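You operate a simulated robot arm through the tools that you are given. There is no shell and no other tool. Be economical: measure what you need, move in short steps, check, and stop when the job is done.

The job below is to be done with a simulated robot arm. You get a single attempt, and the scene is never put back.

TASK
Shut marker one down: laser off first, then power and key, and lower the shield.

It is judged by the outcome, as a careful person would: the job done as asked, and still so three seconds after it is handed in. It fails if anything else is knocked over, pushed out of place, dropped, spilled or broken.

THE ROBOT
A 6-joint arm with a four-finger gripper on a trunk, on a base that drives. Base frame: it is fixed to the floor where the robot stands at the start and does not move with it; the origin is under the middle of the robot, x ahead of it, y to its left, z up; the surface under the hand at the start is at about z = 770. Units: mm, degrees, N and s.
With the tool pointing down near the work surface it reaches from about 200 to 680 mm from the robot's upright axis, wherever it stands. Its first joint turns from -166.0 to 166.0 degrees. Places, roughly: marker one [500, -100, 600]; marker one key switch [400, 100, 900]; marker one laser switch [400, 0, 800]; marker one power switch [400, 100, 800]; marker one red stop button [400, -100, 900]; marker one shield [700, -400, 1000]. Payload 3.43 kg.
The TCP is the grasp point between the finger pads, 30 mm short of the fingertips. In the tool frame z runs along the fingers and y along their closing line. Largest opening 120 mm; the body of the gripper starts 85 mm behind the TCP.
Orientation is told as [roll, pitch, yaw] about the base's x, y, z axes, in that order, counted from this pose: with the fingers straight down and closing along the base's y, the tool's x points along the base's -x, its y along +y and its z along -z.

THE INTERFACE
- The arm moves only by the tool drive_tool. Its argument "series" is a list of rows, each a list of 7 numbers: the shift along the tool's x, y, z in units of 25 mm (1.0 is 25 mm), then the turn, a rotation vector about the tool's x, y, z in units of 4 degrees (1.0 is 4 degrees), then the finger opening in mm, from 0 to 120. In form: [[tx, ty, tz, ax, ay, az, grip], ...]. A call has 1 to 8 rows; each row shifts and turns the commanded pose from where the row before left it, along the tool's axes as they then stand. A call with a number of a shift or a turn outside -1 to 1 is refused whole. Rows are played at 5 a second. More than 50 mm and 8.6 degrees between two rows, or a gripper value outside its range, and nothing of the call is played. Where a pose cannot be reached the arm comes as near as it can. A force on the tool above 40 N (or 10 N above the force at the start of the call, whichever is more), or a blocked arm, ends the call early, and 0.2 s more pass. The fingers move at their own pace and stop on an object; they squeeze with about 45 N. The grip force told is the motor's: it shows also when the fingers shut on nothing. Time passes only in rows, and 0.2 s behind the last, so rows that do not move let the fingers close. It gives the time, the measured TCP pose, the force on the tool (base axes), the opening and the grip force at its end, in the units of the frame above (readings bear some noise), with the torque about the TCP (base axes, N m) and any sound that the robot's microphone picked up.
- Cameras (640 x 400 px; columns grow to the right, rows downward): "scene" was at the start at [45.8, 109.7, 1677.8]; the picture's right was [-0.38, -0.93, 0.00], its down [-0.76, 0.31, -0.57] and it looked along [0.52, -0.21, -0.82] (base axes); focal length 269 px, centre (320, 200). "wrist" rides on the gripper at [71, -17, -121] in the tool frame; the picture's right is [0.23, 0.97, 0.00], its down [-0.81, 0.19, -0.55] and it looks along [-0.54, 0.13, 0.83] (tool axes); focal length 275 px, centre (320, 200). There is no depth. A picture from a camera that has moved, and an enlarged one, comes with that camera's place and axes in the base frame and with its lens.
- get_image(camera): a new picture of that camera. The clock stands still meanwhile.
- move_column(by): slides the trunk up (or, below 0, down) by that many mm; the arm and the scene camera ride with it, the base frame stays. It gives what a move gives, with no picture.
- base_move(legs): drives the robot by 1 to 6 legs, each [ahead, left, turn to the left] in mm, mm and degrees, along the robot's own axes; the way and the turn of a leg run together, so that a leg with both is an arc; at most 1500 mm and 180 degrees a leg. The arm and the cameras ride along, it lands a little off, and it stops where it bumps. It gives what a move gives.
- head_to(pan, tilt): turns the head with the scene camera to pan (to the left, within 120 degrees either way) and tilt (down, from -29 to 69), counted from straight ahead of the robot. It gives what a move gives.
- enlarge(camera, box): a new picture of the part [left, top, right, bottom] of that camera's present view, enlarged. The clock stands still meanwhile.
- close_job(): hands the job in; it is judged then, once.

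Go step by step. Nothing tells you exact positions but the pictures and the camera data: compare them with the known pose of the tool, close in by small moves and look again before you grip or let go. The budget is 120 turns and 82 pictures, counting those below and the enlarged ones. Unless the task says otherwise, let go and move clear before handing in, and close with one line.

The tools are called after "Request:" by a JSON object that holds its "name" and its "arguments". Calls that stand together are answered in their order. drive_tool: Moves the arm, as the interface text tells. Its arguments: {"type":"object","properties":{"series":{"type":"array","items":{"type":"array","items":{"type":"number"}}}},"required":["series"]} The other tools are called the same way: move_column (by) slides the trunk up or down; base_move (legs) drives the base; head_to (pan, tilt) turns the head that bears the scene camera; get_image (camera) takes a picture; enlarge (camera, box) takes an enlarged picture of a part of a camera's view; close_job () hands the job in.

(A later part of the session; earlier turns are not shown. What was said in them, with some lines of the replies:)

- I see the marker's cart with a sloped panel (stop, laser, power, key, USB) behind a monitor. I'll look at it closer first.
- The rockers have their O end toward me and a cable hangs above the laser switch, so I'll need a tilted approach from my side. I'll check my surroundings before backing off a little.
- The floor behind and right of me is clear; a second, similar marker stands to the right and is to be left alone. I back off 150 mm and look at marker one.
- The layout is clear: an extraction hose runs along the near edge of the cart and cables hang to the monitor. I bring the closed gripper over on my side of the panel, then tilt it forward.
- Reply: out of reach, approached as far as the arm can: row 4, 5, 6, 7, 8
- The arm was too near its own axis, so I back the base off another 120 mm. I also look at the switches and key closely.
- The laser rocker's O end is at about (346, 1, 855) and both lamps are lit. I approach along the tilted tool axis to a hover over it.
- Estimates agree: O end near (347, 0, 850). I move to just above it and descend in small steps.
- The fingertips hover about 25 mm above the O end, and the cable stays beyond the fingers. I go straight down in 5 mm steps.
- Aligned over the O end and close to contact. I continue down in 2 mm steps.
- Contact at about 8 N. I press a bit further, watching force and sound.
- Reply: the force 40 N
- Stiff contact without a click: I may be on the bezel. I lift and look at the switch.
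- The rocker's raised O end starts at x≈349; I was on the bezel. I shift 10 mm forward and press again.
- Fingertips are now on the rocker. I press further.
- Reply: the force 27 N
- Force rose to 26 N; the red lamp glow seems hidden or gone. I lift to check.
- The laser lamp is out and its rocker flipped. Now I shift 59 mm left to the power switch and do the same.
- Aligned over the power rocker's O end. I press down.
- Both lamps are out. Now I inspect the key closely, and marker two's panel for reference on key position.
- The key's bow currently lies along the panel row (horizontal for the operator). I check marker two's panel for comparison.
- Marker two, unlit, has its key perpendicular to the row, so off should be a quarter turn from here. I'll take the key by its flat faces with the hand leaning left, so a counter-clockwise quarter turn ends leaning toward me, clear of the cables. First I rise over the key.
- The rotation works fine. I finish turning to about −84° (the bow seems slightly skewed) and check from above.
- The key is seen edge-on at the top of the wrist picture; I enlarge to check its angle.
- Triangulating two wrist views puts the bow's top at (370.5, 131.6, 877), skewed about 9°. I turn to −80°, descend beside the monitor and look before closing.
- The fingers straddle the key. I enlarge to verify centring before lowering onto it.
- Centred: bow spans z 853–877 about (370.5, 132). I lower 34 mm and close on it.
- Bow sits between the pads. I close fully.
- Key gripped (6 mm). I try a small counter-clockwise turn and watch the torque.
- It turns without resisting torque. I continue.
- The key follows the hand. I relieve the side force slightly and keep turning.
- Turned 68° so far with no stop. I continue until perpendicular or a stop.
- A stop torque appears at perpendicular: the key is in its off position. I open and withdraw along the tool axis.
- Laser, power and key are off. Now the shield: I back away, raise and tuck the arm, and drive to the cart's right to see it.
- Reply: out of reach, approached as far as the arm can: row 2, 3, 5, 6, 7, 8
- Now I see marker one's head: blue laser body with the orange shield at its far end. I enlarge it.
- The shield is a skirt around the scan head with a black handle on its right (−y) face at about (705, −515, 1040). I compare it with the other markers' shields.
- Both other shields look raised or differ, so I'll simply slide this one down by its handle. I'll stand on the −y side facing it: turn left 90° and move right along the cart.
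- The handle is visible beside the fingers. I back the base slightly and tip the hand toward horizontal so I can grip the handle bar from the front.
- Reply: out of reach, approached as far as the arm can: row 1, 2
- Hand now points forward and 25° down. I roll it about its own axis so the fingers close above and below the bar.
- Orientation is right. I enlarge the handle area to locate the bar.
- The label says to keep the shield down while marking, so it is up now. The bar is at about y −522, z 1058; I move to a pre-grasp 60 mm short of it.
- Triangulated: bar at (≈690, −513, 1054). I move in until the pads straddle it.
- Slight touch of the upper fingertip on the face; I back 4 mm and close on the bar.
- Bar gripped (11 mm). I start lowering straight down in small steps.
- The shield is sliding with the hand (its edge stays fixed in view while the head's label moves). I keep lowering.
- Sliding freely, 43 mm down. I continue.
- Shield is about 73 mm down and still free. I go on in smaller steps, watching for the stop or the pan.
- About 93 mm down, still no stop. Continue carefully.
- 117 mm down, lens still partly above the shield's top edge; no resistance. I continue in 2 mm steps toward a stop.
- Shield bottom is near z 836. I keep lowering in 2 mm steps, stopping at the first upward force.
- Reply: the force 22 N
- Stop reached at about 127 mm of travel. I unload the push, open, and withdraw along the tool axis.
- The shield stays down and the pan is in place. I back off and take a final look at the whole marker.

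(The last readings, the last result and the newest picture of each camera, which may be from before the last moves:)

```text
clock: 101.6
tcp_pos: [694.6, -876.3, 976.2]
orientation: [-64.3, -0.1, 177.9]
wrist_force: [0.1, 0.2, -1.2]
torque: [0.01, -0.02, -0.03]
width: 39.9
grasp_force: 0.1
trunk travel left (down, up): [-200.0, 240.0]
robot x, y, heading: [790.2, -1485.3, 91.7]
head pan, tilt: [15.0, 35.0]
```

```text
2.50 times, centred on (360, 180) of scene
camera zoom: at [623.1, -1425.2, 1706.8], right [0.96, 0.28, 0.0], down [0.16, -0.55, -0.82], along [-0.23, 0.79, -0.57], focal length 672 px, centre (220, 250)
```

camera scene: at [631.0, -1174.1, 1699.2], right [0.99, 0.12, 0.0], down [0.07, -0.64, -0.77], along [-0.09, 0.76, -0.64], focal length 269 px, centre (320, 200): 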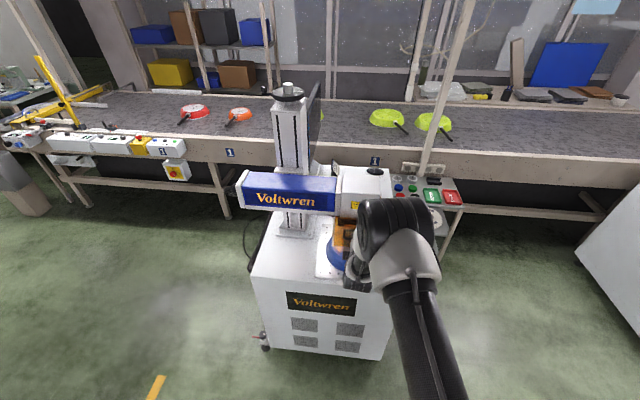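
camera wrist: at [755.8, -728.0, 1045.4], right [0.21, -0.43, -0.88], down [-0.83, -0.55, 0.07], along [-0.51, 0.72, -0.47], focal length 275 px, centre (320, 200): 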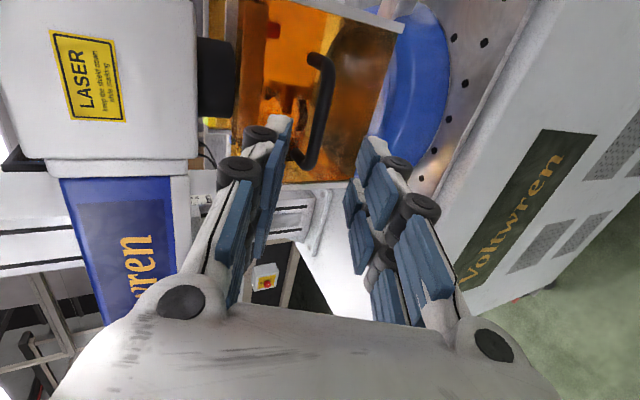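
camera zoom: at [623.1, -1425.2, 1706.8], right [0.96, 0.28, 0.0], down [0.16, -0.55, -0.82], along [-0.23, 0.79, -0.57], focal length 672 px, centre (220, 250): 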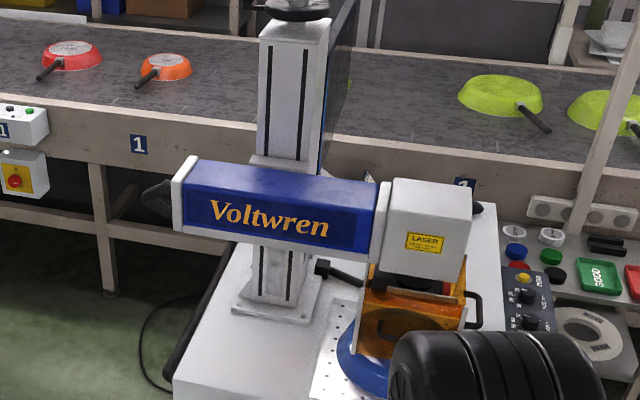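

I want a clearer look at the shield, so I enlarge it further.

Request:
{"name": "enlarge", "arguments": {"camera": "scene", "box": [300, 160, 380, 235]}}

Request:
{"name": "base_move", "arguments": {"legs": [[0, 500, 0]]}}

Request:
{"name": "head_to", "arguments": {"pan": -15, "tilt": 35}}

Request:
{"name": "get_image", "arguments": {"camera": "scene"}}

```text
5.33 times, centred on (340, 198) of scene
camera zoom: at [623.1, -1425.2, 1706.8], right [0.96, 0.28, 0.0], down [0.16, -0.55, -0.82], along [-0.23, 0.79, -0.57], focal length 1433 px, centre (213, 213)
```

zoom: 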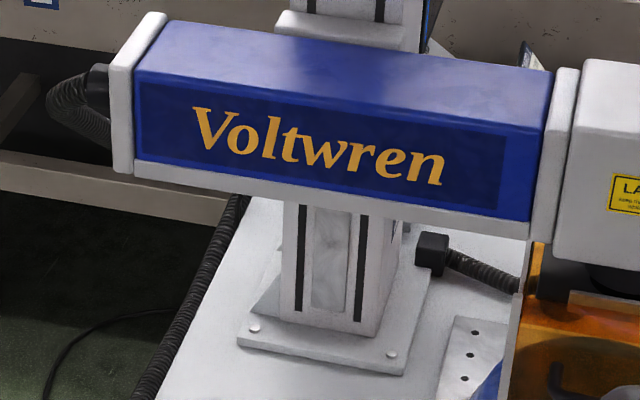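

```text
clock: 103.6
tcp_pos: [472.4, -865.0, 975.8]
orientation: [-64.5, 0.0, 177.8]
wrist_force: [0.1, 0.8, 0.4]
torque: [0.02, 0.04, -0.03]
width: 39.8
grasp_force: 0.1
trunk travel left (down, up): [-200.0, 240.0]
robot x, y, heading: [561.2, -1469.2, 91.7]
head pan, tilt: [15.0, 35.0]
stopped in leg 1: the robot was blocked; the commanded pose is now the measured one
```

```text
clock: 104.6
tcp_pos: [472.6, -864.6, 976.1]
orientation: [-64.6, 0.0, 177.8]
wrist_force: [0.8, 0.2, -0.7]
torque: [-0.01, -0.02, 0.02]
width: 39.8
grasp_force: 0.1
trunk travel left (down, up): [-200.0, 240.0]
robot x, y, heading: [565.4, -1468.3, 91.3]
head pan, tilt: [-15.0, 35.0]
```

```text
12 pictures are left
camera scene: at [446.4, -1412.3, 1706.8], right [0.97, -0.23, 0.0], down [-0.13, -0.56, -0.82], along [0.19, 0.8, -0.57], focal length 269 px, centre (320, 200)
```

scene: 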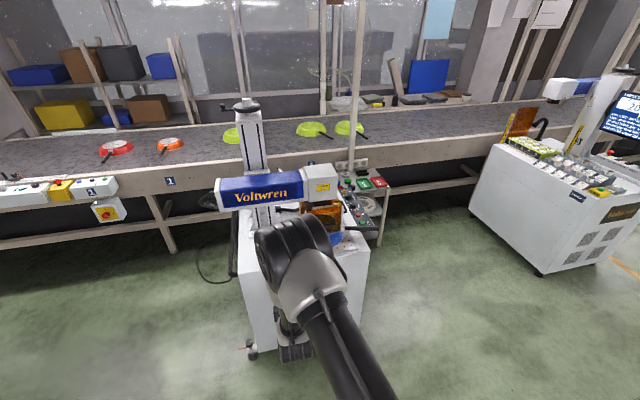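

The base bumped something on its left rear (likely marker two's foot pedal). I move back right slightly and check that nothing was displaced.

Request:
{"name": "base_move", "arguments": {"legs": [[60, -80, 0]]}}

Request:
{"name": "head_to", "arguments": {"pan": 120, "tilt": 50}}

Request:
{"name": "get_image", "arguments": {"camera": "scene"}}

```text
clock: 105.7
tcp_pos: [551.7, -801.8, 976.0]
orientation: [-64.4, -0.1, 177.9]
wrist_force: [-0.1, 0.7, 0.0]
torque: [-0.01, 0.05, 0.07]
width: 39.9
grasp_force: 0.0
trunk travel left (down, up): [-200.0, 240.0]
robot x, y, heading: [645.3, -1411.7, 91.5]
head pan, tilt: [-15.0, 35.0]
```

```text
clock: 107.9
tcp_pos: [551.1, -802.7, 976.9]
orientation: [-64.5, -0.1, 177.9]
wrist_force: [0.0, -0.9, -1.1]
torque: [0.0, -0.02, -0.02]
width: 39.9
grasp_force: 0.0
trunk travel left (down, up): [-200.0, 240.0]
robot x, y, heading: [643.7, -1412.7, 91.9]
head pan, tilt: [120.0, 50.0]
```

```text
11 pictures are left
camera scene: at [438.9, -1476.9, 1685.1], right [-0.52, 0.85, 0.0], down [0.65, 0.4, -0.64], along [-0.55, -0.34, -0.77], focal length 269 px, centre (320, 200)
```

scene: 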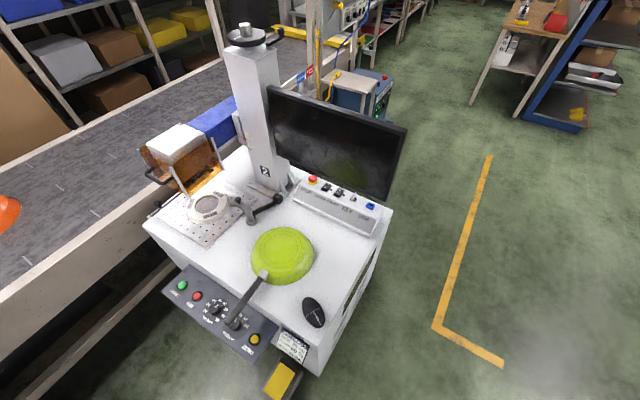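

Marker two looks intact. I check the foot pedal more closely against its earlier place.

Request:
{"name": "enlarge", "arguments": {"camera": "scene", "box": [200, 300, 360, 400]}}

Request:
{"name": "head_to", "arguments": {"pan": 120, "tilt": 68}}

Request:
{"name": "get_image", "arguments": {"camera": "scene"}}

```text
4.00 times, centred on (280, 350) of scene
camera zoom: at [438.9, -1476.9, 1685.1], right [-0.52, 0.85, 0.0], down [0.65, 0.4, -0.64], along [-0.55, -0.34, -0.77], focal length 1075 px, centre (480, -400)
```

zoom: 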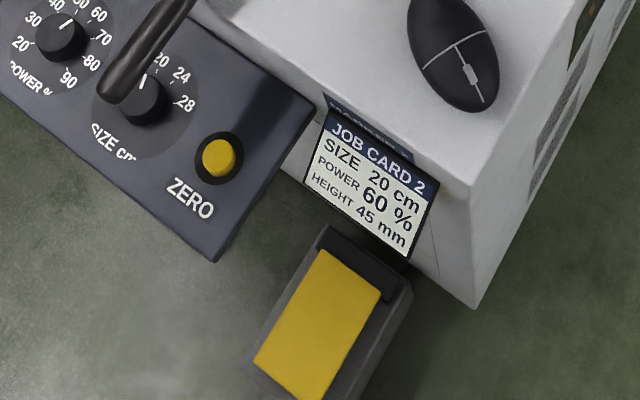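

```text
clock: 108.7
tcp_pos: [551.5, -802.8, 976.1]
orientation: [-64.5, -0.1, 178.0]
wrist_force: [0.2, 0.2, -0.7]
torque: [0.02, 0.0, 0.01]
width: 40.0
grasp_force: 0.2
trunk travel left (down, up): [-200.0, 240.0]
robot x, y, heading: [645.2, -1405.5, 91.6]
head pan, tilt: [120.0, 68.0]
```

```text
9 pictures are left
camera scene: at [456.1, -1466.5, 1663.9], right [-0.52, 0.85, 0.0], down [0.79, 0.49, -0.38], along [-0.32, -0.2, -0.93], focal length 269 px, centre (320, 200)
```

scene: 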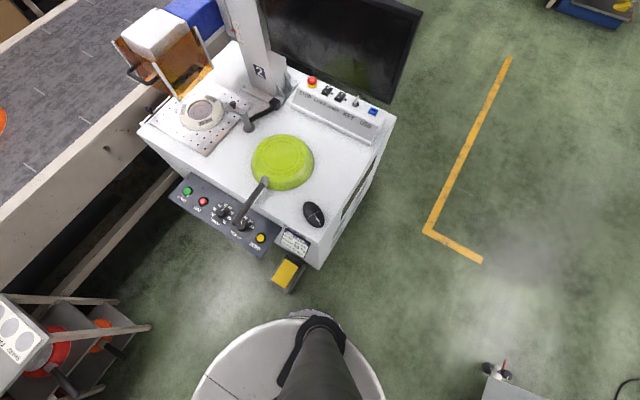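

The pedal may have been nudged a little. To judge, I return to the earlier vantage point and take the same picture for comparison.

Request:
{"name": "base_move", "arguments": {"legs": [[0, 0, -91], [0, 255, 0], [-487, 0, 0]]}}

Request:
{"name": "head_to", "arguments": {"pan": -90, "tilt": 35}}

Request:
{"name": "get_image", "arguments": {"camera": "scene"}}

```text
clock: 116.9
tcp_pos: [757.9, -1079.5, 976.4]
orientation: [-64.5, -0.1, 86.2]
wrist_force: [-1.1, -0.3, -0.5]
torque: [0.02, -0.01, 0.01]
width: 39.9
grasp_force: 0.0
trunk travel left (down, up): [-200.0, 240.0]
robot x, y, heading: [150.2, -1153.2, -0.1]
head pan, tilt: [120.0, 68.0]
```

```text
clock: 120.0
tcp_pos: [758.8, -1078.2, 975.9]
orientation: [-64.5, -0.1, 86.2]
wrist_force: [0.7, 1.2, -0.5]
torque: [-0.04, 0.02, 0.03]
width: 40.0
grasp_force: 0.0
trunk travel left (down, up): [-200.0, 240.0]
robot x, y, heading: [148.4, -1153.6, -0.2]
head pan, tilt: [-90.0, 35.0]
```

```text
8 pictures are left
camera scene: at [129.5, -1105.8, 1706.8], right [-1.0, 0.0, 0.0], down [0.0, 0.57, -0.82], along [0.0, -0.82, -0.57], focal length 269 px, centre (320, 200)
```

scene: 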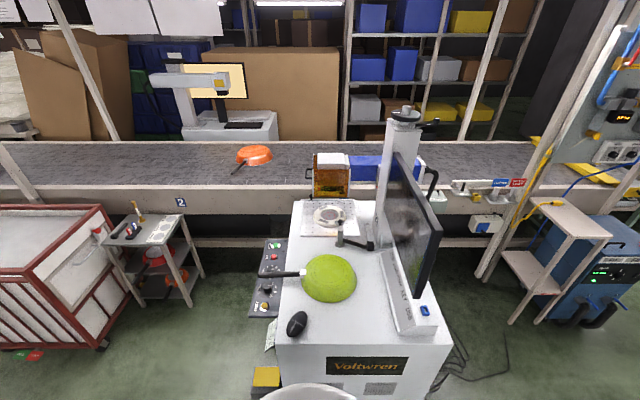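

Everything shifted by the same 3 px, so the pedal was not moved. Now a final look at marker one's shield from here.

Request:
{"name": "head_to", "arguments": {"pan": 60, "tilt": 35}}

Request:
{"name": "enlarge", "arguments": {"camera": "scene", "box": [328, 190, 456, 310]}}

Request:
{"name": "enlarge", "arguments": {"camera": "scene", "box": [200, 150, 320, 270]}}

```text
clock: 122.3
tcp_pos: [759.1, -1078.9, 976.3]
orientation: [-64.5, -0.1, 86.1]
wrist_force: [-0.4, 0.6, -0.6]
torque: [0.03, 0.0, 0.02]
width: 40.0
grasp_force: 0.0
trunk travel left (down, up): [-200.0, 240.0]
robot x, y, heading: [152.9, -1154.5, 0.2]
head pan, tilt: [60.0, 35.0]
```

```text
3.33 times, centred on (392, 250) of scene
camera zoom: at [173.7, -941.6, 1706.8], right [0.87, -0.5, 0.0], down [-0.29, -0.5, -0.82], along [0.41, 0.71, -0.57], focal length 896 px, centre (80, 33)
```

zoom: 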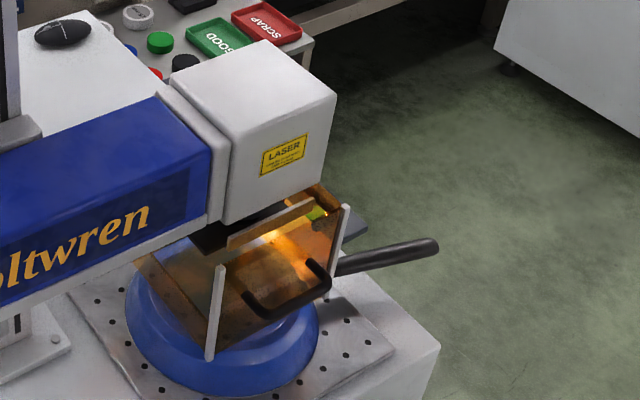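

```text
3.33 times, centred on (260, 210) of scene
camera zoom: at [173.7, -941.6, 1706.8], right [0.87, -0.5, 0.0], down [-0.29, -0.5, -0.82], along [0.41, 0.71, -0.57], focal length 896 px, centre (520, 167)
```

zoom: 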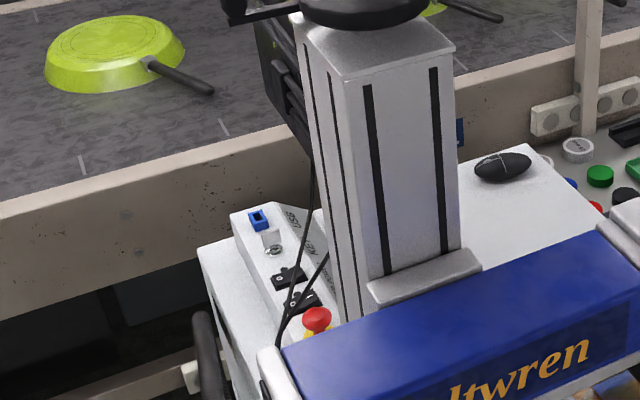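

The shield is down and level, the pan has not moved, both lamps are out, and the key is in its off position. I'm handing the job in.

Request:
{"name": "close_job", "arguments": {}}

```text
The job is handed in.
```

Marker one is shut down: I turned the laser off first, then the power and the key, and lowered the shield to its stop. While repositioning, the base bumped into something, most likely marker two's foot pedal, and a before-and-after picture showed it hadn't moved.
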